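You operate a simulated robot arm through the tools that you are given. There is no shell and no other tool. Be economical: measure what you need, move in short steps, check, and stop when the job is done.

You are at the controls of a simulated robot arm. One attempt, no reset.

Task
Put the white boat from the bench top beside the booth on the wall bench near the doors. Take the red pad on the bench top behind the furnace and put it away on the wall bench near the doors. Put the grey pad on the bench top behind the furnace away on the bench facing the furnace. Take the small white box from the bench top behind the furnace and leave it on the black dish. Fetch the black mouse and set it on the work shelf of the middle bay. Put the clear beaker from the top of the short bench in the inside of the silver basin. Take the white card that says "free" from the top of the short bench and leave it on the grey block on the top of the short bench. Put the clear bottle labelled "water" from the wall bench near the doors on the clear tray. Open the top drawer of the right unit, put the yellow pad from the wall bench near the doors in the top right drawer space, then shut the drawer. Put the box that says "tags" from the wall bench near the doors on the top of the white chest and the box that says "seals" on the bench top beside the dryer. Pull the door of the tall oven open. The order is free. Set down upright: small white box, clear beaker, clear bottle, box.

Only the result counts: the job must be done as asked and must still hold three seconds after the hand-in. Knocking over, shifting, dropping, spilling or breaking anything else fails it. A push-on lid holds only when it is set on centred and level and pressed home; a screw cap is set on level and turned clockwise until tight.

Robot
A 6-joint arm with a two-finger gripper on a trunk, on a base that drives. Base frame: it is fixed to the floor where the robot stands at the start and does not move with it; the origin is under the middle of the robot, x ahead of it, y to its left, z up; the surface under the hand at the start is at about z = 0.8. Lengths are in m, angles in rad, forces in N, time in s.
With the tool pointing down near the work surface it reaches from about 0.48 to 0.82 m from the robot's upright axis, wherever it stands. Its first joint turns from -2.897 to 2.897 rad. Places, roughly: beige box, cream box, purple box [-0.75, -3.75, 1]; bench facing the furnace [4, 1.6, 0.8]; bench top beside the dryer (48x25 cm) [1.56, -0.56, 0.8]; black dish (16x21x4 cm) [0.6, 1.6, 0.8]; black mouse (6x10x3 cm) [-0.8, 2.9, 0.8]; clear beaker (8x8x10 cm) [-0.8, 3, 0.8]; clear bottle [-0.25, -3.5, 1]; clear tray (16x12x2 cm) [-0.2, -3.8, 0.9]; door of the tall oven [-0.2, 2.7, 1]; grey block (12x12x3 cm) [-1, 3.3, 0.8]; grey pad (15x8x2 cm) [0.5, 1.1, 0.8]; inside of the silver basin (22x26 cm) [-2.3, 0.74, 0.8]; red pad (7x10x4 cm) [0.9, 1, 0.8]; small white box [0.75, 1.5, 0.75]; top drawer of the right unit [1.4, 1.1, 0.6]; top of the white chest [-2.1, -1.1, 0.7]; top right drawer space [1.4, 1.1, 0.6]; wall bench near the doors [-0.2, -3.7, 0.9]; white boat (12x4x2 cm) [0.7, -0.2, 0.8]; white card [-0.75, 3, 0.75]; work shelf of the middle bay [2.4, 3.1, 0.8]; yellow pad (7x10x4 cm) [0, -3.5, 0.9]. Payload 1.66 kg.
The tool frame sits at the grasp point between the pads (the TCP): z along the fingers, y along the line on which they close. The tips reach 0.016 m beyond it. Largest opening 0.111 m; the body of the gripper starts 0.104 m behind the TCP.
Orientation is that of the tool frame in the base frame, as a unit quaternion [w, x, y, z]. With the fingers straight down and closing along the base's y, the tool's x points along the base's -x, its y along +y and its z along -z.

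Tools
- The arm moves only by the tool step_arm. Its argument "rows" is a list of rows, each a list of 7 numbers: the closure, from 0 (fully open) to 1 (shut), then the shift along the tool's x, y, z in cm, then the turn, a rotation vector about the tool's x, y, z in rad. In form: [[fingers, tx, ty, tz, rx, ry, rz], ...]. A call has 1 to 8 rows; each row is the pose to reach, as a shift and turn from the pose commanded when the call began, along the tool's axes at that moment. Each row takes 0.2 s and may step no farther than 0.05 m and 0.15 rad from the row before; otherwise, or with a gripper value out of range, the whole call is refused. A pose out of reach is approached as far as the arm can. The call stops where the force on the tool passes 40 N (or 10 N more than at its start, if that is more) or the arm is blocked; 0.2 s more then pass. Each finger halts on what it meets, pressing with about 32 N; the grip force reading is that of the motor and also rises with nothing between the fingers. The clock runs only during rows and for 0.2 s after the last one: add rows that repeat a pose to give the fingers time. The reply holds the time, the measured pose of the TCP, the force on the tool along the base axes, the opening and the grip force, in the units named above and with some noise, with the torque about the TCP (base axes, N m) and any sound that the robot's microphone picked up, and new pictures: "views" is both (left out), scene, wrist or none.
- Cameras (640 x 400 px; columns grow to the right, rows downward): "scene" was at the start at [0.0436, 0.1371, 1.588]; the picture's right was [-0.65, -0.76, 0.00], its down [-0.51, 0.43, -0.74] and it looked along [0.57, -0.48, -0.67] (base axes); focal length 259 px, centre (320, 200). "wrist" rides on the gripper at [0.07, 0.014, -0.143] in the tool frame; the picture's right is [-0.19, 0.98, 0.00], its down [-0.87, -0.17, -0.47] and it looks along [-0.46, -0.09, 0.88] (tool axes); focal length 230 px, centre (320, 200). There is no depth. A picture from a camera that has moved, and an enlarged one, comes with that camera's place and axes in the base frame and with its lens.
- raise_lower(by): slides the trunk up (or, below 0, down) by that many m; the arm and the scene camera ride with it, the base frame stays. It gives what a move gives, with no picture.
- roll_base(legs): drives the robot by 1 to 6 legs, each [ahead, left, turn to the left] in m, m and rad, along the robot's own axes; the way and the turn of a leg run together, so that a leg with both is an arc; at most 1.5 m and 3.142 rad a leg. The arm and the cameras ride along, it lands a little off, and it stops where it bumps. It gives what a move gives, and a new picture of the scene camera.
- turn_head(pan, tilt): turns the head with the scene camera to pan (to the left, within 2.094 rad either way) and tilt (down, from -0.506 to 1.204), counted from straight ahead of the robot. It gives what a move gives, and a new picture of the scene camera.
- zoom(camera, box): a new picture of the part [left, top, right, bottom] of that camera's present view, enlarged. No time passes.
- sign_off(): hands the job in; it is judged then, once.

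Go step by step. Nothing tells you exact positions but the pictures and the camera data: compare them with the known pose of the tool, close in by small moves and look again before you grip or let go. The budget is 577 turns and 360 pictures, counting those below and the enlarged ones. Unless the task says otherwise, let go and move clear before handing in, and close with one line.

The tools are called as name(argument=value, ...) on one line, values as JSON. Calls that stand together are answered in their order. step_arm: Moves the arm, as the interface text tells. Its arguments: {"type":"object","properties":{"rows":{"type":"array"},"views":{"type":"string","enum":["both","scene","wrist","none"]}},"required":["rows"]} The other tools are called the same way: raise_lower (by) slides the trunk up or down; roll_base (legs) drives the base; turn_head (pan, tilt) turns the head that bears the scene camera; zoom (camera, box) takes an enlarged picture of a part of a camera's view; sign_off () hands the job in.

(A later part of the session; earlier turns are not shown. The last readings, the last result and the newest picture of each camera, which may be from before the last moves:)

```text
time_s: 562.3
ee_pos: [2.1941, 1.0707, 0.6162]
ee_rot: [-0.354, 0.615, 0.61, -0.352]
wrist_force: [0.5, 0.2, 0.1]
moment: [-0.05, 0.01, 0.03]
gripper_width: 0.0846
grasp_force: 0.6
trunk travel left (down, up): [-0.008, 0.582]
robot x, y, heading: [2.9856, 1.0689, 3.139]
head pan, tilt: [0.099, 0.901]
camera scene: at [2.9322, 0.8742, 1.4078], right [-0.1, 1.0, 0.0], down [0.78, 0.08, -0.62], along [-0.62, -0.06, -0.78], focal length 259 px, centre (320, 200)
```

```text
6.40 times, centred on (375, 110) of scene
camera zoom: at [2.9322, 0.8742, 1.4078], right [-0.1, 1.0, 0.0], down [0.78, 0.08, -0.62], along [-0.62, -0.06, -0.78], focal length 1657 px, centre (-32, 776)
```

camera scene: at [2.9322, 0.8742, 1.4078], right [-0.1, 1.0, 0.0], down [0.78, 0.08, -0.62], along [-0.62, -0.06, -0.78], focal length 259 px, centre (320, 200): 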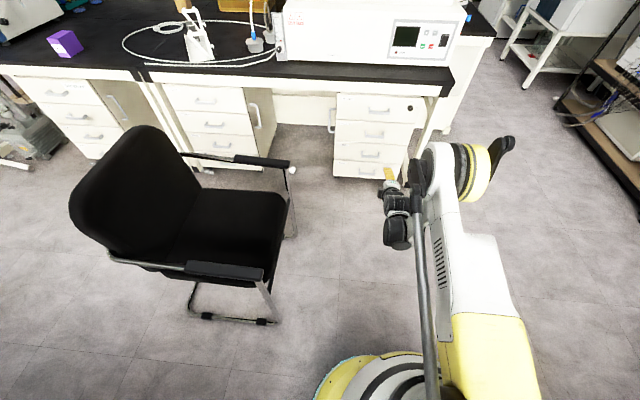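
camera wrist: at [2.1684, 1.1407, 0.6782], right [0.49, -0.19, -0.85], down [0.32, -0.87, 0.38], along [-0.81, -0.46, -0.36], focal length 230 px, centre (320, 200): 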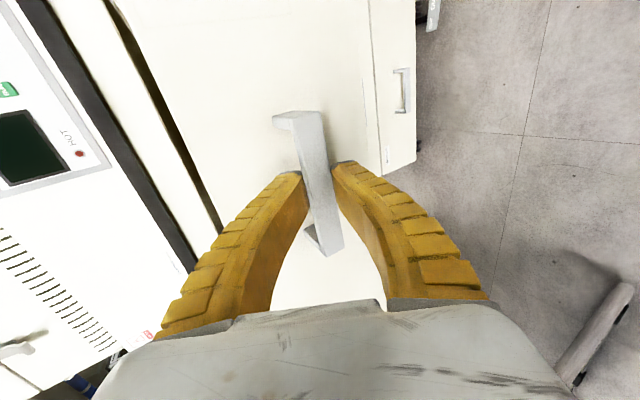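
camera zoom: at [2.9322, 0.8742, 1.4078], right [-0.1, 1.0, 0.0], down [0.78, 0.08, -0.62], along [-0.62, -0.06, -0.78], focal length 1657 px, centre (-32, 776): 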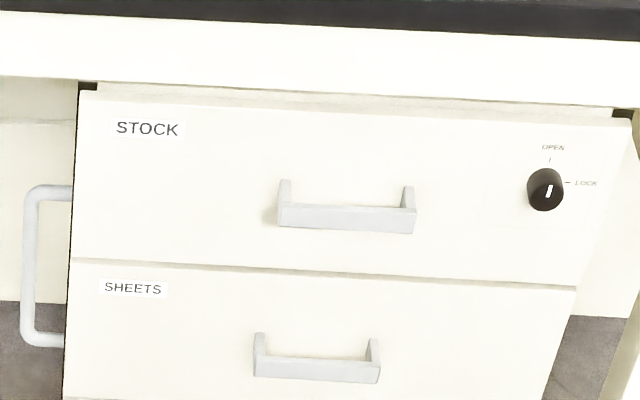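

The drawer is flush. Now back to the arm's downward pose, and on to the short bench.

raise_lower(by=0.17)

step_arm(rows=[[0, 0, -2, -2, -0.14, 0, 0], [0, 0, -4, -4, -0.28, 0, 0], [0, 0, -6, -6, -0.42, 0, 0], [0, 0, -8, -8, -0.56, 0, 0], [0, 0, -10, -10, -0.7, 0, 0], [0, 0, -12, -12, -0.84, 0, 0], [0, 0, -14, -14, -0.98, 0, 0], [0, 0, -16, -16, -1.05, 0, 0]], views="none")

step_arm(rows=[[0, 0, 4, -2, 0, 0, 0], [0, 0, 8, -4, 0, 0, 0], [0, 0, 12, -6, 0, 0, 0], [0, 0, 16, -8, 0, 0, 0], [0, 0, 20, -10, 0, 0, 0], [0, 0, 24, -13, 0, 0, 0], [0, 0, 26, -17, 0, 0, 0]], views="none")

```text
time_s: 564.3
ee_pos: [2.1944, 1.0696, 0.787]
ee_rot: [-0.355, 0.615, 0.61, -0.353]
wrist_force: [-0.3, 0.6, -0.5]
moment: [-0.01, 0.01, 0.04]
gripper_width: 0.0847
grasp_force: 0.8
trunk travel left (down, up): [-0.178, 0.412]
robot x, y, heading: [2.988, 1.0689, 3.139]
head pan, tilt: [0.099, 0.901]
```

```text
time_s: 566.1
ee_pos: [2.2534, 1.0709, 1.0061]
ee_rot: [0.002, 0.709, 0.705, 0.001]
wrist_force: [0.0, -0.1, 0.7]
moment: [-0.02, -0.02, -0.02]
gripper_width: 0.1106
grasp_force: 0.0
trunk travel left (down, up): [-0.178, 0.412]
robot x, y, heading: [2.9852, 1.0696, 3.139]
head pan, tilt: [0.099, 0.901]
```

```text
time_s: 567.7
ee_pos: [2.5118, 1.0692, 1.1746]
ee_rot: [0.001, 0.709, 0.705, 0.002]
wrist_force: [0.6, -0.4, -0.7]
moment: [-0.02, 0.03, 0.0]
gripper_width: 0.111
grasp_force: 0.1
trunk travel left (down, up): [-0.178, 0.412]
robot x, y, heading: [2.9925, 1.069, 3.142]
head pan, tilt: [0.099, 0.901]
```

roll_base(legs=[[0, -1.2, 0], [1.5, 0, 0], [1.5, 0, 0], [0.75, 0.4, 0], [0, 0, -1.571]])

turn_head(pan=0.1, tilt=0.5)

```text
time_s: 595.7
ee_pos: [-0.725, 2.4363, 1.175]
ee_rot: [0.001, 1.0, -0.02, 0.0]
wrist_force: [0.5, -0.5, 0.0]
moment: [0.0, 0.0, 0.03]
gripper_width: 0.1107
grasp_force: 0.1
trunk travel left (down, up): [-0.178, 0.412]
robot x, y, heading: [-0.7439, 1.9554, 1.537]
head pan, tilt: [0.099, 0.901]
camera scene: at [-0.9338, 2.0207, 1.5778], right [1.0, 0.06, 0.0], down [0.05, -0.78, -0.62], along [-0.04, 0.62, -0.78], focal length 259 px, centre (320, 200)
```

scene: 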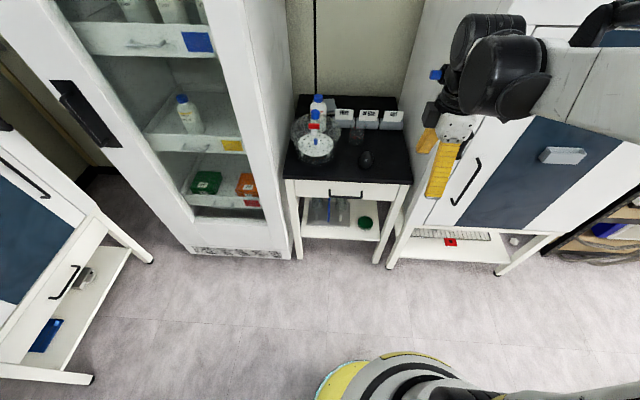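

```text
time_s: 596.6
ee_pos: [-0.7246, 2.4359, 1.1743]
ee_rot: [0.002, 1.0, -0.019, 0.0]
wrist_force: [-0.1, 0.3, -0.3]
moment: [0.04, 0.01, -0.02]
gripper_width: 0.1109
grasp_force: 0.0
trunk travel left (down, up): [-0.178, 0.412]
robot x, y, heading: [-0.7409, 1.9587, 1.536]
head pan, tilt: [0.099, 0.499]
camera scene: at [-0.9348, 2.0362, 1.6116], right [1.0, 0.06, 0.0], down [0.03, -0.48, -0.88], along [-0.06, 0.88, -0.48], focal length 259 px, centre (320, 200)
```

scene: 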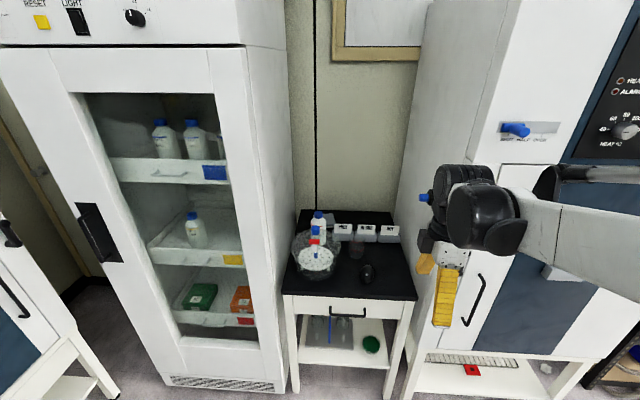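

zoom(camera="scene", box=[280, 190, 430, 310])

zoom(camera="scene", box=[400, 90, 640, 390])

```text
3.33 times, centred on (355, 250) of scene
camera zoom: at [-0.9348, 2.0362, 1.6116], right [1.0, 0.06, 0.0], down [0.03, -0.48, -0.88], along [-0.06, 0.88, -0.48], focal length 863 px, centre (203, 33)
```

zoom: 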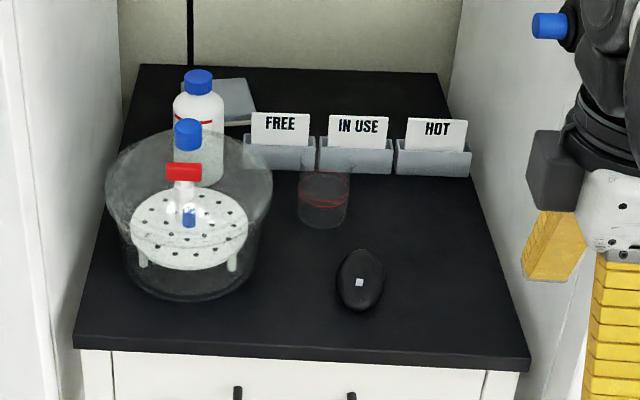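

```text
1.33 times, centred on (520, 240) of scene
camera zoom: at [-0.9348, 2.0362, 1.6116], right [1.0, 0.06, 0.0], down [0.03, -0.48, -0.88], along [-0.06, 0.88, -0.48], focal length 345 px, centre (53, 147)
```

zoom: 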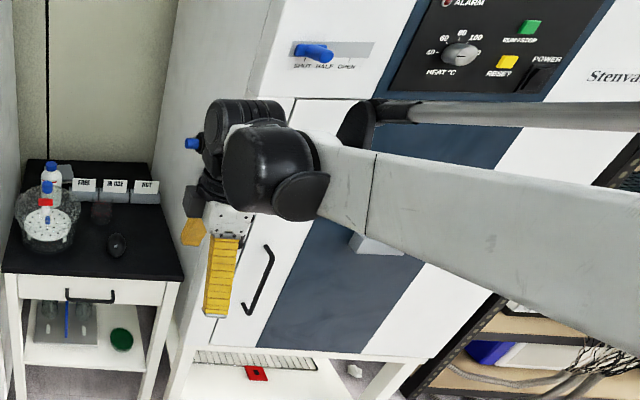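

The short bench holds the mouse [-0.79, 2.86], the beaker [-0.83, 2.97], and a FREE card in a grey holder at [-0.89, 3.1]; a grey block is behind. I turn the gripper to close along x and move up.

step_arm(rows=[[0, 0, 0, 0, 0, 0, 0.15], [0, 0, 0, 0, 0, 0, 0.3], [0, 0, 0, 0, 0, 0, 0.45], [0, 0, 0, 0, 0, 0, 0.6], [0, 0, 0, 0, 0, 0, 0.75], [0, 0, 0, 0, 0, 0, 0.9], [0, 0, 0, 0, 0, 0, 1.05], [0, 0, 0, 0, 0, 0, 1.2]], views="none")

step_arm(rows=[[0, 0, 0, 0, 0, 0, 0.15], [0, 0, 0, 0, 0, 0, 0.3], [0, 0, 0, 0, 0, 0, 0.33]], views="none")

roll_base(legs=[[0, 0.16, 0.03], [0.25, 0, 0]])

```text
time_s: 598.4
ee_pos: [-0.7253, 2.4364, 1.1752]
ee_rot: [0.001, 0.814, -0.581, 0.001]
wrist_force: [0.5, 0.1, 0.6]
moment: [0.0, 0.03, -0.03]
gripper_width: 0.1109
grasp_force: 0.1
trunk travel left (down, up): [-0.178, 0.412]
robot x, y, heading: [-0.737, 1.9584, 1.536]
head pan, tilt: [0.099, 0.499]
```

```text
time_s: 599.2
ee_pos: [-0.726, 2.4355, 1.1744]
ee_rot: [0.001, 0.707, -0.707, 0.001]
wrist_force: [-0.1, 0.7, 0.7]
moment: [-0.01, 0.0, 0.01]
gripper_width: 0.1109
grasp_force: 0.1
trunk travel left (down, up): [-0.178, 0.412]
robot x, y, heading: [-0.7377, 1.9598, 1.536]
head pan, tilt: [0.099, 0.499]
```

```text
time_s: 602.0
ee_pos: [-0.893, 2.6872, 1.1747]
ee_rot: [0.0, 0.715, -0.699, 0.002]
wrist_force: [0.1, 0.5, 0.0]
moment: [-0.02, 0.01, 0.0]
gripper_width: 0.1111
grasp_force: 0.0
trunk travel left (down, up): [-0.178, 0.412]
robot x, y, heading: [-0.8957, 2.2102, 1.56]
head pan, tilt: [0.099, 0.499]
camera scene: at [-1.0938, 2.2829, 1.6116], right [1.0, 0.09, 0.0], down [0.04, -0.48, -0.88], along [-0.07, 0.87, -0.48], focal length 259 px, centre (320, 200)
```

scene: 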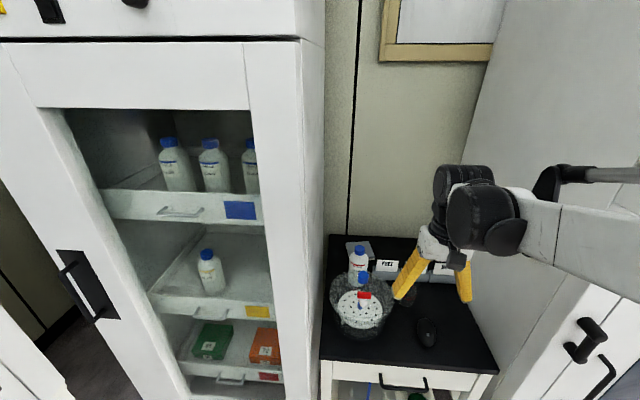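

step_arm(rows=[[0, -4, -2, 0, 0, 0, 0], [0, -8, -4, 0, 0, 0, 0], [0, -11, -7, 2, 0, 0, 0], [0, -14, -10, 4, 0, 0, 0]], views="both")

```text
time_s: 603.0
ee_pos: [-0.7957, 2.8286, 1.1329]
ee_rot: [0.001, 0.715, -0.699, 0.001]
wrist_force: [0.8, -0.1, 0.0]
moment: [-0.03, 0.01, 0.03]
gripper_width: 0.1108
grasp_force: 0.2
trunk travel left (down, up): [-0.178, 0.412]
robot x, y, heading: [-0.8906, 2.2087, 1.56]
head pan, tilt: [0.099, 0.499]
camera scene: at [-1.0932, 2.2831, 1.6116], right [1.0, 0.08, 0.0], down [0.04, -0.48, -0.88], along [-0.07, 0.87, -0.48], focal length 259 px, centre (320, 200)
camera wrist: at [-0.8064, 2.7578, 1.2764], right [-0.99, 0.17, 0.0], down [0.15, 0.87, 0.47], along [0.08, 0.46, -0.88], focal length 230 px, centre (320, 200)
```

scene: 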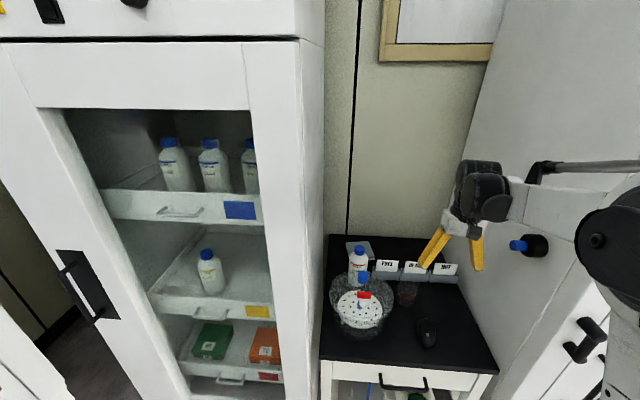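
wrist: 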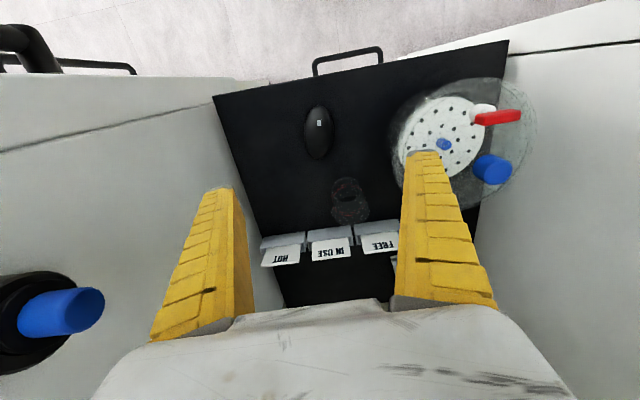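

step_arm(rows=[[0.1, -1, -0.4, 4, 0, 0, 0.136], [0.1, -2.1, -0.8, 8, 0, 0, 0.136], [0.1, -2.1, -0.8, 12, 0, 0, 0.136], [0.1, -2.1, -0.8, 16, 0, 0, 0.136], [0.1, -2.1, -0.8, 20, 0, 0, 0.136], [0.1, -2.1, -0.8, 24, 0, 0, 0.136], [0.1, -2.1, -0.8, 27, 0, 0, 0.136], [0.1, -2.1, -0.8, 27, 0, 0, 0.136]], views="wrist")

```text
time_s: 604.8
ee_pos: [-0.7878, 2.8495, 0.8623]
ee_rot: [0.0, -0.666, 0.746, -0.002]
wrist_force: [0.5, 0.8, 0.7]
moment: [0.01, 0.02, 0.01]
gripper_width: 0.1007
grasp_force: 0.9
trunk travel left (down, up): [-0.178, 0.412]
robot x, y, heading: [-0.8938, 2.2096, 1.555]
head pan, tilt: [0.099, 0.499]
camera wrist: at [-0.8085, 2.7817, 1.0065], right [-0.95, 0.3, 0.0], down [0.26, 0.84, 0.47], along [0.14, 0.45, -0.88], focal length 230 px, centre (320, 200)
```

wrist: 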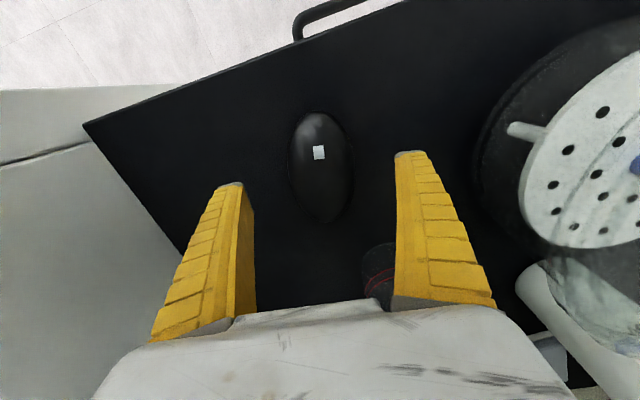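

step_arm(rows=[[0.1, 0.3, 0, 2, 0, 0, 0], [0.1, 0.3, 0, 4.1, 0, 0, 0], [0.4, 0.3, 0, 4.1, 0, 0, 0], [0.6, 0.3, 0, 4.1, 0, 0, 0], [0.6, 0.3, 0, 4.1, 0, 0, 0], [0.6, 0.3, 0, 2, 0, 0, 0], [0.6, 0.3, 0, -2, 0, 0, 0], [0.6, 0.3, 0, -6, 0, 0, 0]], views="wrist")

```text
time_s: 606.6
ee_pos: [-0.7901, 2.8439, 0.9258]
ee_rot: [-0.001, -0.665, 0.746, -0.002]
wrist_force: [-0.4, 0.4, -1.5]
moment: [-0.01, -0.01, 0.01]
gripper_width: 0.0462
grasp_force: 26.2
trunk travel left (down, up): [-0.178, 0.412]
robot x, y, heading: [-0.899, 2.2022, 1.551]
head pan, tilt: [0.099, 0.499]
camera wrist: at [-0.8108, 2.7759, 1.0681], right [-0.95, 0.3, 0.0], down [0.26, 0.84, 0.47], along [0.14, 0.45, -0.88], focal length 230 px, centre (320, 200)
```

wrist: 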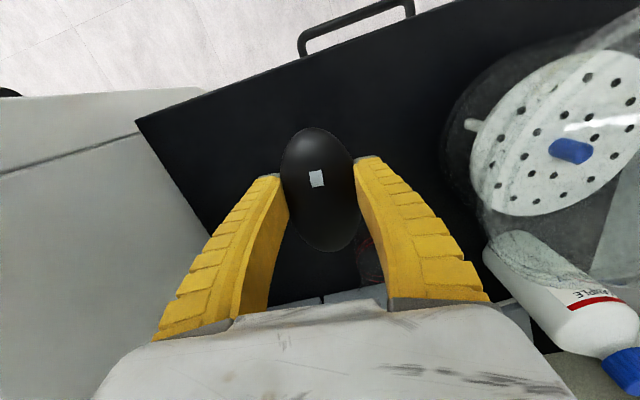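

The mouse is held. I close firmly, lift and retract before driving to the middle bay.

step_arm(rows=[[0.9, 0, 0, -4, 0, 0, 0], [0.9, 0, 0, -8, 0, 0, 0], [0.9, 0, 0, -12, 0, 0, 0], [0.9, 1, 0, -16, 0, 0, 0], [0.9, 5, -0.5, -19, 0, 0, 0], [0.9, 9, -1, -21, 0, 0, 0], [0.9, 13.5, -1.5, -22, 0, 0, 0], [0.9, 18, -2, -22, 0, 0, 0]], views="none")

```text
refused: row 5 steps farther than a row can; nothing moved
```

step_arm(rows=[[0.9, 0, 0, -4, 0, 0, 0], [0.9, 0, 0, -8, 0, 0, 0], [0.9, 0, 0, -12, 0, 0, 0], [0.9, 1, 0, -16, 0, 0, 0], [0.9, 4.5, -0.5, -19, 0, 0, 0], [0.9, 8.5, -1, -21, 0, 0, 0], [0.9, 13, -1.5, -22, 0, 0, 0], [0.9, 17.5, -2, -22, 0, 0, 0]], views="none")

```text
time_s: 608.4
ee_pos: [-0.7873, 2.6679, 1.1445]
ee_rot: [0.0, -0.666, 0.746, 0.0]
wrist_force: [-0.5, -0.2, -1.3]
moment: [0.03, 0.02, 0.01]
gripper_width: 0.0436
grasp_force: 32.0
trunk travel left (down, up): [-0.178, 0.412]
robot x, y, heading: [-0.8957, 2.2071, 1.555]
head pan, tilt: [0.099, 0.499]
```

roll_base(legs=[[-0.35, 0, 0.015], [0, -0.95, 0], [0.29, 0, 0], [0, -1.5, 0], [0, -0.75, 0]])

turn_head(pan=0.0, tilt=0.6)

```text
time_s: 627.6
ee_pos: [2.4136, 2.5681, 1.143]
ee_rot: [-0.001, -0.666, 0.746, -0.002]
wrist_force: [0.4, 0.5, -0.6]
moment: [0.0, 0.04, -0.07]
gripper_width: 0.0436
grasp_force: 32.1
trunk travel left (down, up): [-0.178, 0.412]
robot x, y, heading: [2.303, 2.1101, 1.56]
head pan, tilt: [0.099, 0.499]
camera scene: at [2.1074, 2.1825, 1.6117], right [1.0, 0.08, 0.0], down [0.04, -0.48, -0.88], along [-0.07, 0.87, -0.48], focal length 259 px, centre (320, 200)
```

scene: 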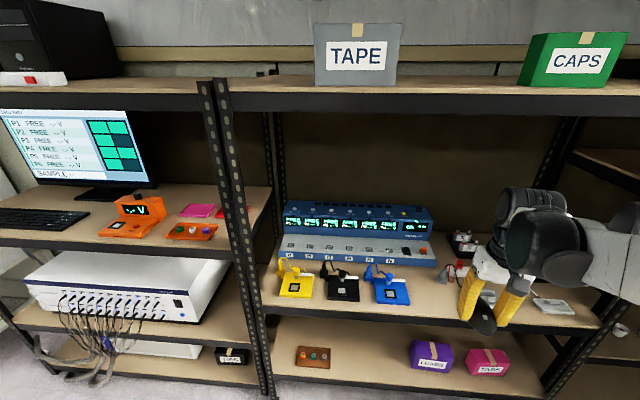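

```text
time_s: 628.3
ee_pos: [2.4132, 2.5696, 1.1438]
ee_rot: [0.0, -0.666, 0.746, -0.001]
wrist_force: [0.3, 0.3, -0.6]
moment: [0.0, 0.01, -0.01]
gripper_width: 0.0435
grasp_force: 32.1
trunk travel left (down, up): [-0.178, 0.412]
robot x, y, heading: [2.3027, 2.1062, 1.56]
head pan, tilt: [0.0, 0.6]
camera scene: at [2.1159, 2.1803, 1.6026], right [1.0, -0.01, 0.0], down [-0.01, -0.56, -0.83], along [0.01, 0.83, -0.56], focal length 259 px, centre (320, 200)
```

scene: 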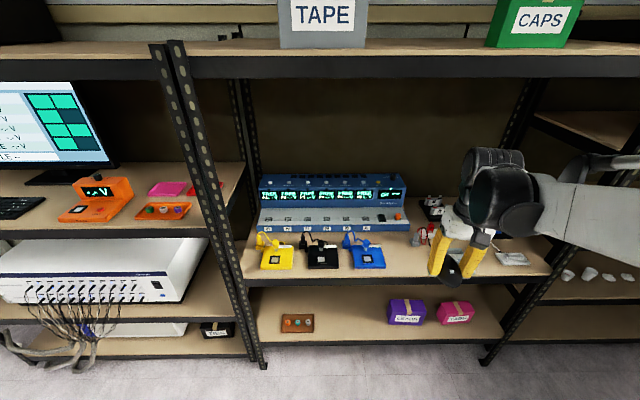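

The free spot on the work shelf is at about [2.48, 2.90], between the blue gadget and the vise. I lower to about 1.0, reach in, and look.

step_arm(rows=[[0.9, 0, 0, 4, 0, 0, 0], [0.9, 0, 0, 8, 0, 0, 0], [0.9, 0, 0, 12, 0, 0, 0], [0.9, -4, -1, 13, 0, 0, 0], [0.9, -8.5, -2, 14, 0, 0, 0], [0.9, -13, -3, 14, 0, 0, 0], [0.9, -17.5, -4, 14, 0, 0, 0], [0.9, -22, -4.1, 14, 0, 0, 0]], views="both")

```text
time_s: 630.1
ee_pos: [2.4779, 2.784, 1.004]
ee_rot: [-0.001, -0.666, 0.746, -0.002]
wrist_force: [-0.7, 0.0, -1.5]
moment: [-0.02, 0.01, 0.03]
gripper_width: 0.0435
grasp_force: 32.3
trunk travel left (down, up): [-0.178, 0.412]
robot x, y, heading: [2.3049, 2.1086, 1.558]
head pan, tilt: [0.0, 0.6]
camera scene: at [2.1161, 2.1813, 1.6025], right [1.0, -0.01, 0.0], down [-0.01, -0.57, -0.82], along [0.01, 0.82, -0.57], focal length 259 px, centre (320, 200)
camera wrist: at [2.4576, 2.7165, 1.1468], right [-0.95, 0.3, 0.0], down [0.26, 0.84, 0.47], along [0.14, 0.45, -0.88], focal length 230 px, centre (320, 200)
```

scene: 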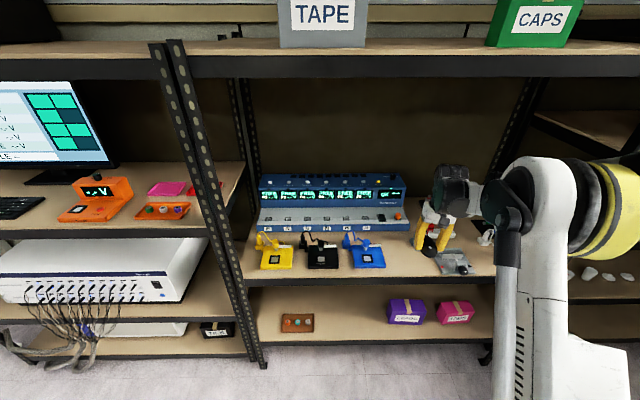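
wrist: 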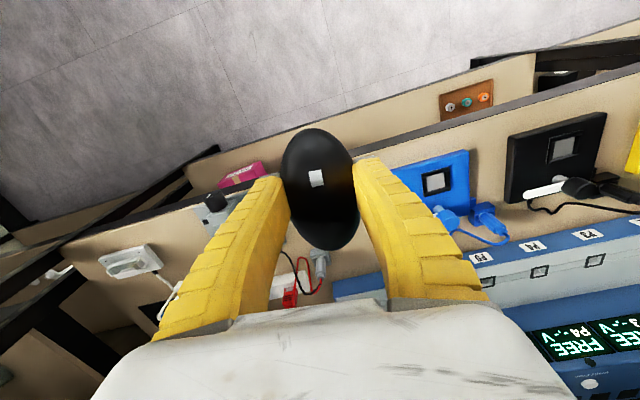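

zoom(camera="scene", box=[340, 190, 520, 300])

```text
3.56 times, centred on (430, 245) of scene
camera zoom: at [2.1161, 2.1813, 1.6025], right [1.0, -0.01, 0.0], down [-0.01, -0.57, -0.82], along [0.01, 0.82, -0.57], focal length 920 px, centre (-71, 40)
```

zoom: 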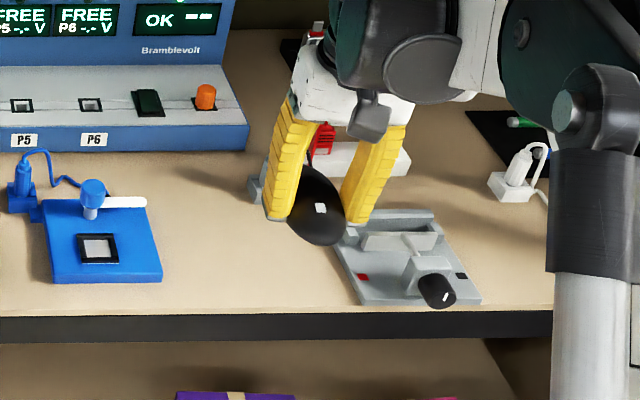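

step_arm(rows=[[0.9, -4, 0.2, 0, 0, 0, 0], [0.9, -8, 0.5, 0, 0, 0, 0], [0.9, -12, 0.7, 1, 0, 0, 0], [0.9, -12, 0.7, 5, 0, 0, 0], [0.9, -12, 0.7, 9, 0, 0, 0], [0.9, -12, 0.7, 13, 0, 0, 0], [0.9, -12, 0.7, 13, 0, 0, 0]], views="both")

zoom(camera="scene", box=[340, 190, 520, 300])

```text
time_s: 631.7
ee_pos: [2.485, 2.9033, 0.8727]
ee_rot: [-0.001, -0.666, 0.746, -0.002]
wrist_force: [-0.9, 0.6, -1.5]
moment: [0.02, -0.01, 0.0]
gripper_width: 0.0435
grasp_force: 32.3
trunk travel left (down, up): [-0.178, 0.412]
robot x, y, heading: [2.3065, 2.1074, 1.554]
head pan, tilt: [0.0, 0.6]
camera scene: at [2.116, 2.1802, 1.6026], right [1.0, -0.01, 0.0], down [-0.01, -0.56, -0.83], along [0.01, 0.83, -0.56], focal length 259 px, centre (320, 200)
camera wrist: at [2.4644, 2.8349, 1.0161], right [-0.95, 0.3, 0.0], down [0.26, 0.84, 0.47], along [0.14, 0.45, -0.88], focal length 230 px, centre (320, 200)
```

scene: 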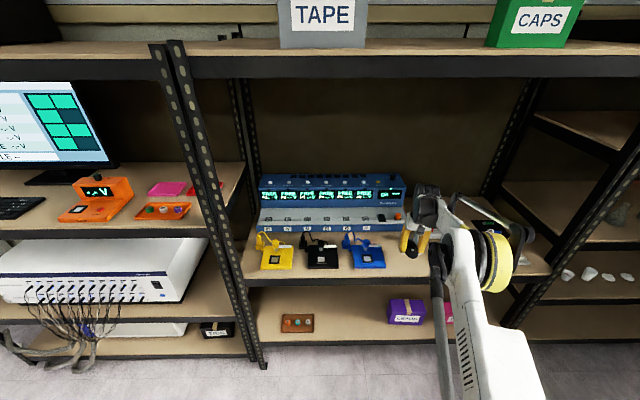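
wrist: 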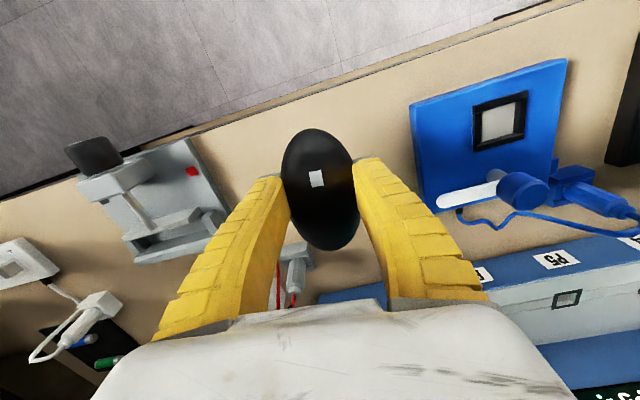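

```text
3.56 times, centred on (430, 245) of scene
camera zoom: at [2.116, 2.1802, 1.6026], right [1.0, -0.01, 0.0], down [-0.01, -0.56, -0.83], along [0.01, 0.83, -0.56], focal length 920 px, centre (-71, 40)
```

zoom: 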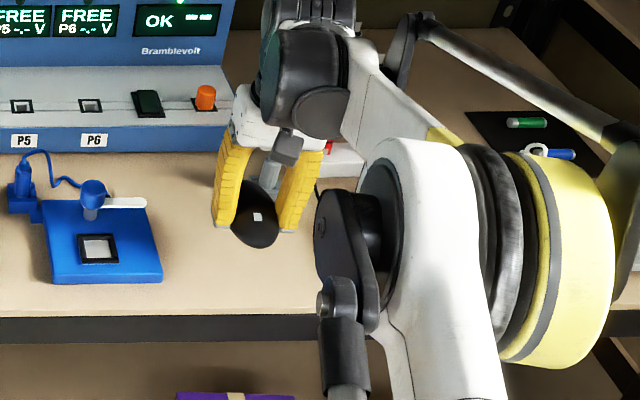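

step_arm(rows=[[0.9, 0, 0, 2, 0, 0, 0], [0.9, 0, 0, 4, 0, 0, 0], [0.9, 0, 0, 4.4, 0, 0, 0], [0.9, 0, 0, 4.4, 0, 0, 0]], views="none")

step_arm(rows=[[0.9, 0, 0, 0.3, 0, 0, 0], [0.9, 0, 0, 0.6, 0, 0, 0], [0.9, 0, 0, 0.6, 0, 0, 0]], views="none")

```text
time_s: 632.7
ee_pos: [2.4845, 2.9018, 0.829]
ee_rot: [0.0, -0.666, 0.746, -0.002]
wrist_force: [-0.1, -0.1, -0.7]
moment: [0.02, 0.03, -0.01]
gripper_width: 0.0436
grasp_force: 32.0
trunk travel left (down, up): [-0.178, 0.412]
robot x, y, heading: [2.3063, 2.1051, 1.556]
head pan, tilt: [0.0, 0.6]
```

```text
time_s: 633.5
ee_pos: [2.4854, 2.9017, 0.8245]
ee_rot: [0.002, -0.666, 0.746, 0.0]
wrist_force: [-0.9, 0.5, -1.2]
moment: [0.01, -0.02, -0.02]
gripper_width: 0.0432
grasp_force: 32.2
trunk travel left (down, up): [-0.178, 0.412]
robot x, y, heading: [2.3028, 2.1095, 1.557]
head pan, tilt: [0.0, 0.6]
```

step_arm(rows=[[0.9, 0, 0, 0.3, 0, 0, 0], [0.9, 0, 0, 0.6, 0, 0, 0], [0.9, 0, 0, 0.8, 0, 0, 0], [0.9, 0, 0, 0.8, 0, 0, 0]], views="none")

```text
time_s: 634.5
ee_pos: [2.4847, 2.8979, 0.8171]
ee_rot: [0.001, -0.666, 0.746, -0.001]
wrist_force: [0.2, -0.4, 0.0]
moment: [0.0, 0.02, 0.0]
gripper_width: 0.0435
grasp_force: 32.6
out of reach, approached as far as the arm can: row 2, 3, 4
trunk travel left (down, up): [-0.178, 0.412]
robot x, y, heading: [2.3055, 2.1089, 1.55]
head pan, tilt: [0.0, 0.6]
```

raise_lower(by=-0.008)

raise_lower(by=-0.006)

```text
time_s: 635.0
ee_pos: [2.4835, 2.8969, 0.8097]
ee_rot: [0.001, -0.667, 0.745, -0.001]
wrist_force: [-0.5, 0.2, -0.9]
moment: [-0.03, -0.01, 0.0]
gripper_width: 0.0435
grasp_force: 32.1
trunk travel left (down, up): [-0.17, 0.42]
robot x, y, heading: [2.3081, 2.109, 1.558]
head pan, tilt: [0.0, 0.6]
```

```text
time_s: 635.6
ee_pos: [2.4848, 2.8977, 0.8051]
ee_rot: [0.002, -0.666, 0.746, 0.0]
wrist_force: [1.4, 7.9, 23.7]
moment: [0.58, -0.05, 0.0]
gripper_width: 0.0487
grasp_force: 32.1
trunk travel left (down, up): [-0.164, 0.426]
robot x, y, heading: [2.3025, 2.1111, 1.556]
head pan, tilt: [0.0, 0.6]
```

Contact. I open and rise.

step_arm(rows=[[0.5, 0, 0, 0, 0, 0, 0], [0.35, 0, 0, 0, 0, 0, 0], [0.3, 0, 0, 0, 0, 0, 0], [0.3, 0, 0, -3, 0, 0, 0], [0.3, 0, 0, -7, 0, 0, 0], [0.3, 0, 0, -11, 0, 0, 0], [0.3, 0, 0, -15, 0, 0, 0]], views="wrist")

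```text
time_s: 637.2
ee_pos: [2.4851, 2.899, 0.9528]
ee_rot: [0.0, -0.666, 0.746, -0.001]
wrist_force: [0.6, 0.7, 1.1]
moment: [-0.01, -0.01, 0.01]
gripper_width: 0.079
grasp_force: 0.5
trunk travel left (down, up): [-0.164, 0.426]
robot x, y, heading: [2.3062, 2.109, 1.557]
head pan, tilt: [0.0, 0.6]
camera wrist: at [2.464, 2.8307, 1.0957], right [-0.95, 0.3, 0.0], down [0.26, 0.84, 0.47], along [0.14, 0.45, -0.88], focal length 230 px, centre (320, 200)
```

wrist: 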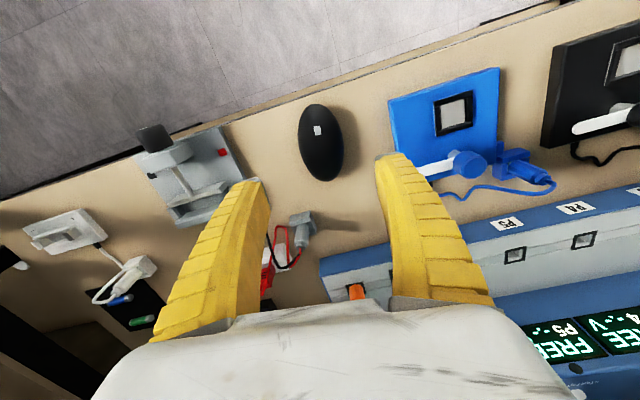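

The mouse is on the shelf. I draw the arm out level, then raise it and drive back to the short bench.

step_arm(rows=[[0.3, 4, 0, -3, 0, 0, 0], [0.3, 8.5, 0, -5, 0, 0, 0], [0.2, 13, 0, -5, 0, 0, 0], [0.1, 17.5, 0, -5, 0, 0, 0], [0, 22, 0, -5, 0, 0, 0], [0, 26.5, 0, -5, 0, 0, 0], [0, 31, 0, -5, 0, 0, 0], [0, 33, 0, -8, 0, 0, 0]], views="none")

step_arm(rows=[[0, 0, 0, -4.5, 0, 0, 0], [0, 0, 0, -9, 0, 0, 0], [0, 0, 0, -12, 0, 0, 0]], views="none")

```text
time_s: 639.0
ee_pos: [2.4453, 2.5674, 1.0341]
ee_rot: [0.001, -0.666, 0.746, -0.001]
wrist_force: [-0.1, 0.9, -0.2]
moment: [0.0, 0.02, -0.02]
gripper_width: 0.1105
grasp_force: 0.0
trunk travel left (down, up): [-0.164, 0.426]
robot x, y, heading: [2.3061, 2.11, 1.56]
head pan, tilt: [0.0, 0.6]
```

```text
time_s: 639.8
ee_pos: [2.4468, 2.57, 1.1522]
ee_rot: [0.001, -0.666, 0.746, 0.0]
wrist_force: [-0.7, -0.8, 0.4]
moment: [0.02, -0.02, 0.01]
gripper_width: 0.111
grasp_force: 0.2
trunk travel left (down, up): [-0.164, 0.426]
robot x, y, heading: [2.3038, 2.1093, 1.559]
head pan, tilt: [0.0, 0.6]
```

roll_base(legs=[[0, 1.5, 0], [0, 0.75, 0.01], [-0.27, 0, 0], [0, 0.95, 0], [0.42, 0, 0]])

turn_head(pan=0.0, tilt=0.7)

```text
time_s: 659.1
ee_pos: [-0.7307, 2.7724, 1.152]
ee_rot: [0.001, -0.662, 0.749, -0.001]
wrist_force: [0.0, 0.5, 0.4]
moment: [0.01, 0.0, 0.02]
gripper_width: 0.111
grasp_force: 0.0
trunk travel left (down, up): [-0.164, 0.426]
robot x, y, heading: [-0.8768, 2.3137, 1.55]
head pan, tilt: [0.0, 0.6]
camera scene: at [-1.0644, 2.3871, 1.5885], right [1.0, -0.02, 0.0], down [-0.01, -0.57, -0.82], along [0.02, 0.82, -0.57], focal length 259 px, centre (320, 200)
```

scene: 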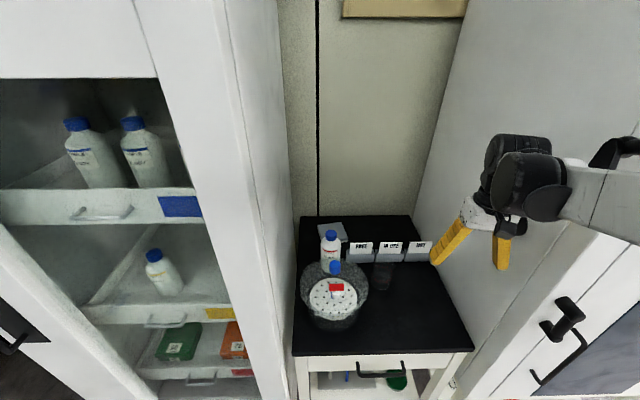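

```text
time_s: 659.8
ee_pos: [-0.7312, 2.7729, 1.153]
ee_rot: [0.001, -0.662, 0.75, -0.001]
wrist_force: [-1.6, 0.5, 0.5]
moment: [-0.01, -0.01, 0.01]
gripper_width: 0.1108
grasp_force: 0.1
trunk travel left (down, up): [-0.164, 0.426]
robot x, y, heading: [-0.8767, 2.3126, 1.546]
head pan, tilt: [0.0, 0.7]
camera scene: at [-1.0645, 2.3831, 1.58], right [1.0, -0.02, 0.0], down [-0.02, -0.64, -0.77], along [0.02, 0.76, -0.64], focal length 259 px, centre (320, 200)
```

scene: 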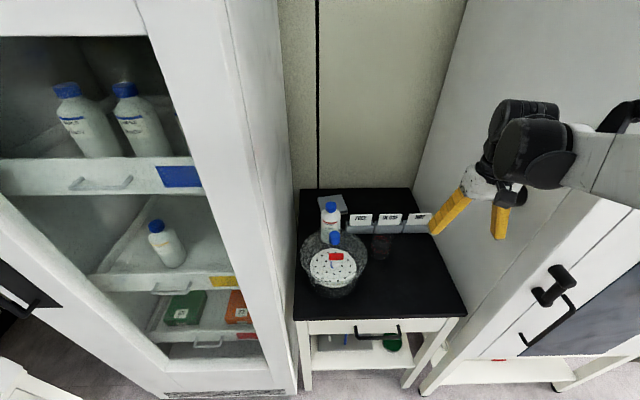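

zoom(camera="scene", box=[290, 175, 450, 295])

step_arm(rows=[[0, -3, 3, 0, 0, 0, 0], [0, -6, 6, 0, 0, 0, 0], [0, -10, 8, 2, 0, 0, 0]], views="wrist")

```text
3.33 times, centred on (370, 235) of scene
camera zoom: at [-1.0645, 2.3831, 1.58], right [1.0, -0.02, 0.0], down [-0.02, -0.64, -0.77], along [0.02, 0.76, -0.64], focal length 863 px, centre (153, 83)
```

zoom: 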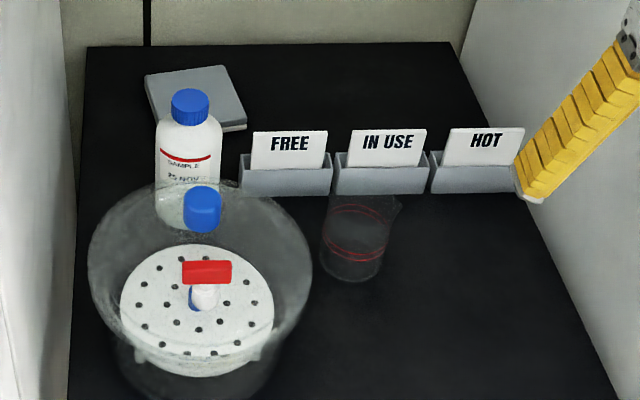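

```text
time_s: 660.6
ee_pos: [-0.7984, 2.8844, 1.1323]
ee_rot: [-0.001, -0.662, 0.75, -0.002]
wrist_force: [0.1, -0.1, -0.3]
moment: [0.02, 0.0, -0.05]
gripper_width: 0.1109
grasp_force: 0.0
trunk travel left (down, up): [-0.164, 0.426]
robot x, y, heading: [-0.8739, 2.3135, 1.547]
head pan, tilt: [0.0, 0.7]
camera wrist: at [-0.8198, 2.8161, 1.2744], right [-0.95, 0.31, 0.0], down [0.27, 0.84, 0.47], along [0.15, 0.45, -0.88], focal length 230 px, centre (320, 200)
```

wrist: 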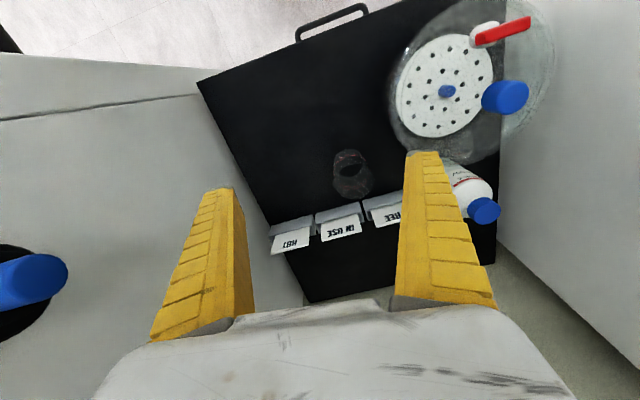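

The beaker stands at [-0.826, 2.989]. I move over it and descend partway to check.

step_arm(rows=[[0, -4, 1.5, 0, 0, 0, 0], [0, -8, 3, 1, 0, 0, 0], [0, -10, 4, 4, 0, 0, 0], [0, -10, 4, 8, 0, 0, 0], [0, -10, 4, 12, 0, 0, 0], [0, -10, 4, 16, 0, 0, 0], [0, -10, 4, 16, 0, 0, 0]], views="both")

zoom(camera="scene", box=[290, 155, 450, 295])

```text
time_s: 662.2
ee_pos: [-0.8227, 2.9851, 0.972]
ee_rot: [0.001, -0.662, 0.749, -0.001]
wrist_force: [0.2, 0.3, -0.2]
moment: [-0.01, 0.01, -0.02]
gripper_width: 0.1109
grasp_force: 0.1
trunk travel left (down, up): [-0.164, 0.426]
robot x, y, heading: [-0.8752, 2.3137, 1.543]
head pan, tilt: [0.0, 0.7]
camera scene: at [-1.0645, 2.383, 1.58], right [1.0, -0.02, 0.0], down [-0.02, -0.64, -0.77], along [0.02, 0.76, -0.64], focal length 259 px, centre (320, 200)
camera wrist: at [-0.8442, 2.9175, 1.1144], right [-0.95, 0.31, 0.0], down [0.27, 0.84, 0.47], along [0.15, 0.45, -0.88], focal length 230 px, centre (320, 200)
```

scene: 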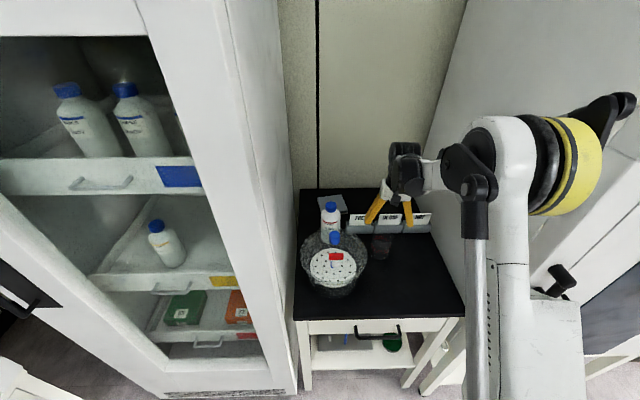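
wrist: 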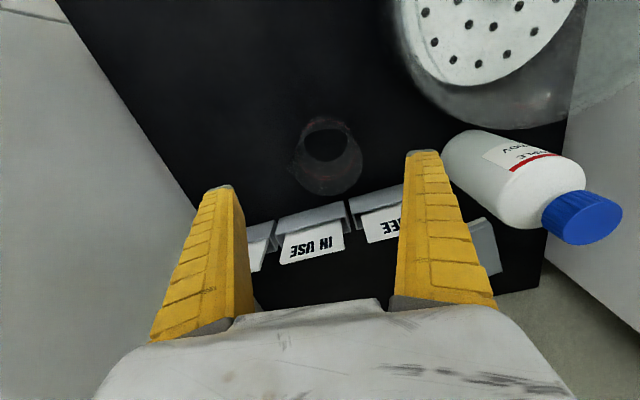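

```text
2.86 times, centred on (370, 225) of scene
camera zoom: at [-1.0645, 2.383, 1.58], right [1.0, -0.02, 0.0], down [-0.02, -0.64, -0.77], along [0.02, 0.76, -0.64], focal length 740 px, centre (177, 129)
```

zoom: 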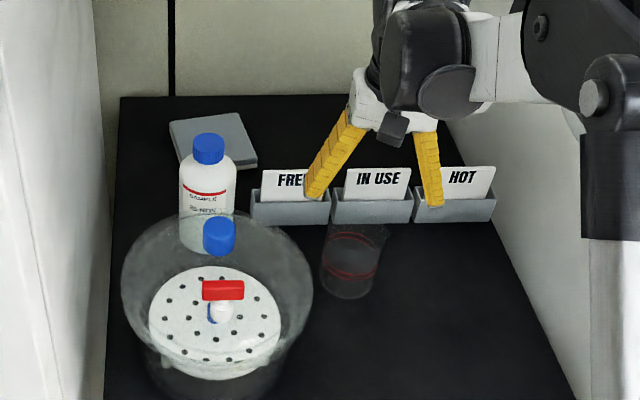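

step_arm(rows=[[0, -1.2, 0.4, 2, 0, 0, 0], [0, -1.2, 0.4, 5, 0, 0, 0], [0, -1.2, 0.4, 8, 0, 0, 0], [0, -1.2, 0.4, 11.2, 0, 0, 0], [0, -1.2, 0.4, 11.2, 0, 0, 0]], views="wrist")

```text
time_s: 663.4
ee_pos: [-0.8277, 3.0017, 0.86]
ee_rot: [0.001, -0.662, 0.75, -0.001]
wrist_force: [0.8, 0.5, -0.8]
moment: [-0.01, 0.02, -0.03]
gripper_width: 0.1109
grasp_force: 0.3
trunk travel left (down, up): [-0.164, 0.426]
robot x, y, heading: [-0.8752, 2.3114, 1.545]
head pan, tilt: [0.0, 0.7]
camera wrist: at [-0.8481, 2.9326, 1.0032], right [-0.95, 0.31, 0.0], down [0.27, 0.84, 0.47], along [0.15, 0.45, -0.88], focal length 230 px, centre (320, 200)
```

wrist: 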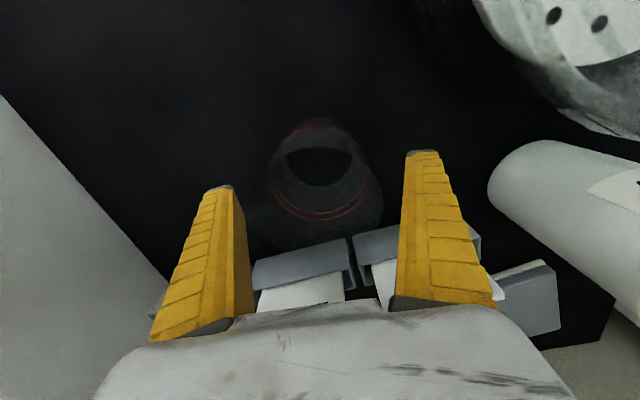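

The beaker is between the fingers; I close and lift gently.

step_arm(rows=[[0.2, 0, 0, 0, 0, 0, 0], [0.4, 0, 0, 0, 0, 0, 0], [0.6, 0, 0, 0, 0, 0, 0], [0.6, 0, 0, 0, 0, 0, 0], [0.6, 0, 0, -2, 0, 0, 0], [0.6, 0, 0, -5, 0, 0, 0], [0.6, 0, 0, -9, 0, 0, 0], [0.6, 0, 0, -13, 0, 0, 0]], views="wrist")

```text
time_s: 665.2
ee_pos: [-0.8265, 2.9985, 0.9911]
ee_rot: [0.002, -0.662, 0.75, -0.001]
wrist_force: [0.0, 0.3, -0.9]
moment: [0.06, 0.0, -0.03]
gripper_width: 0.0657
grasp_force: 32.2
trunk travel left (down, up): [-0.164, 0.426]
robot x, y, heading: [-0.8788, 2.3124, 1.547]
head pan, tilt: [0.0, 0.7]
camera wrist: at [-0.848, 2.9297, 1.1334], right [-0.95, 0.31, 0.0], down [0.27, 0.84, 0.47], along [0.15, 0.45, -0.88], focal length 230 px, centre (320, 200)
```

wrist: 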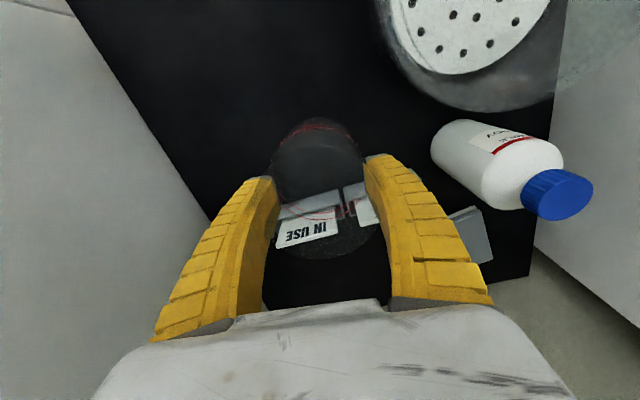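

step_arm(rows=[[0.6, 0, 0, -4, 0, 0, 0], [0.6, 0, 0, -8, 0, 0, 0], [0.6, 1, 0, -12, 0, 0, 0], [0.6, 4.5, 0, -15, 0, 0, 0], [0.6, 9, 0, -16, 0, 0, 0], [0.6, 13.5, 0, -16, 0, 0, 0], [0.6, 18, 0, -16, 0, 0, 0], [0.6, 22, 0, -16, 0, 0, 0]], views="none")

roll_base(legs=[[-0.75, 0, 0], [0, 0, 1.593], [0, 0.8, 0], [0.35, 0, 0]])

turn_head(pan=0.0, tilt=0.75)

```text
time_s: 667.0
ee_pos: [-0.8524, 2.7771, 1.1542]
ee_rot: [0.001, -0.662, 0.75, 0.0]
wrist_force: [-1.0, -0.1, -0.8]
moment: [0.03, 0.01, 0.02]
gripper_width: 0.0656
grasp_force: 31.5
trunk travel left (down, up): [-0.164, 0.426]
robot x, y, heading: [-0.8755, 2.3113, 1.55]
head pan, tilt: [0.0, 0.7]
```

```text
time_s: 680.7
ee_pos: [-1.7133, 0.7809, 1.1517]
ee_rot: [-0.001, 0.999, -0.051, 0.0]
wrist_force: [-0.4, 0.3, -1.2]
moment: [0.02, -0.06, -0.01]
gripper_width: 0.0657
grasp_force: 32.0
trunk travel left (down, up): [-0.164, 0.426]
robot x, y, heading: [-1.25, 0.7683, 3.141]
head pan, tilt: [0.0, 0.7]
camera scene: at [-1.3135, 0.5789, 1.5799], right [0.0, 1.0, 0.0], down [0.64, 0.0, -0.76], along [-0.76, 0.0, -0.64], focal length 259 px, centre (320, 200)
```

scene: 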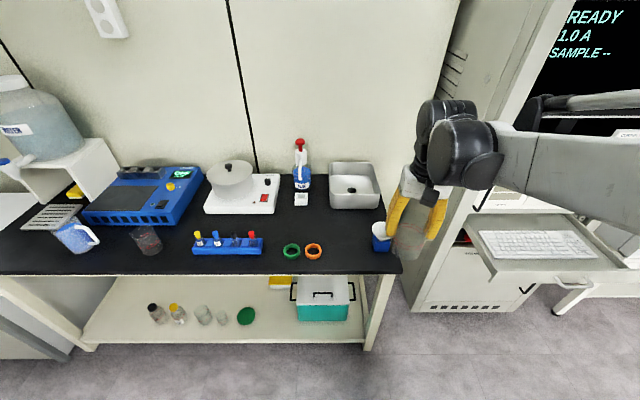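

```text
time_s: 681.3
ee_pos: [-1.7131, 0.7817, 1.1526]
ee_rot: [-0.001, 0.999, -0.051, 0.0]
wrist_force: [0.2, 0.4, -0.7]
moment: [0.02, -0.01, -0.01]
gripper_width: 0.0655
grasp_force: 31.7
trunk travel left (down, up): [-0.164, 0.426]
robot x, y, heading: [-1.2447, 0.7648, 3.139]
head pan, tilt: [0.0, 0.75]
camera scene: at [-1.3107, 0.5789, 1.5757], right [0.0, 1.0, 0.0], down [0.68, 0.0, -0.73], along [-0.73, 0.0, -0.68], focal length 259 px, centre (320, 200)
```

scene: 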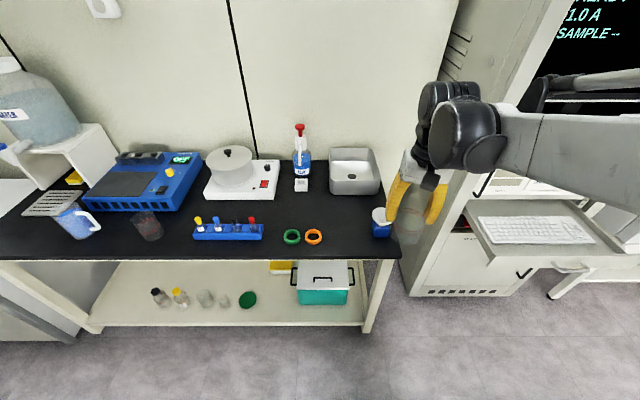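

zoom(camera="scene", box=[270, 120, 430, 250])

```text
3.08 times, centred on (350, 185) of scene
camera zoom: at [-1.3107, 0.5789, 1.5757], right [0.0, 1.0, 0.0], down [0.68, 0.0, -0.73], along [-0.73, 0.0, -0.68], focal length 796 px, centre (228, 246)
```

zoom: 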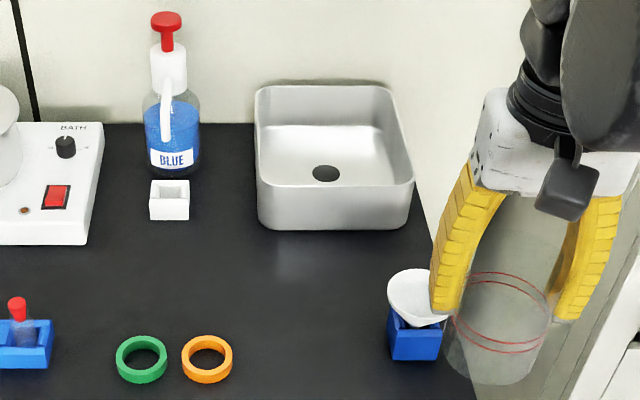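

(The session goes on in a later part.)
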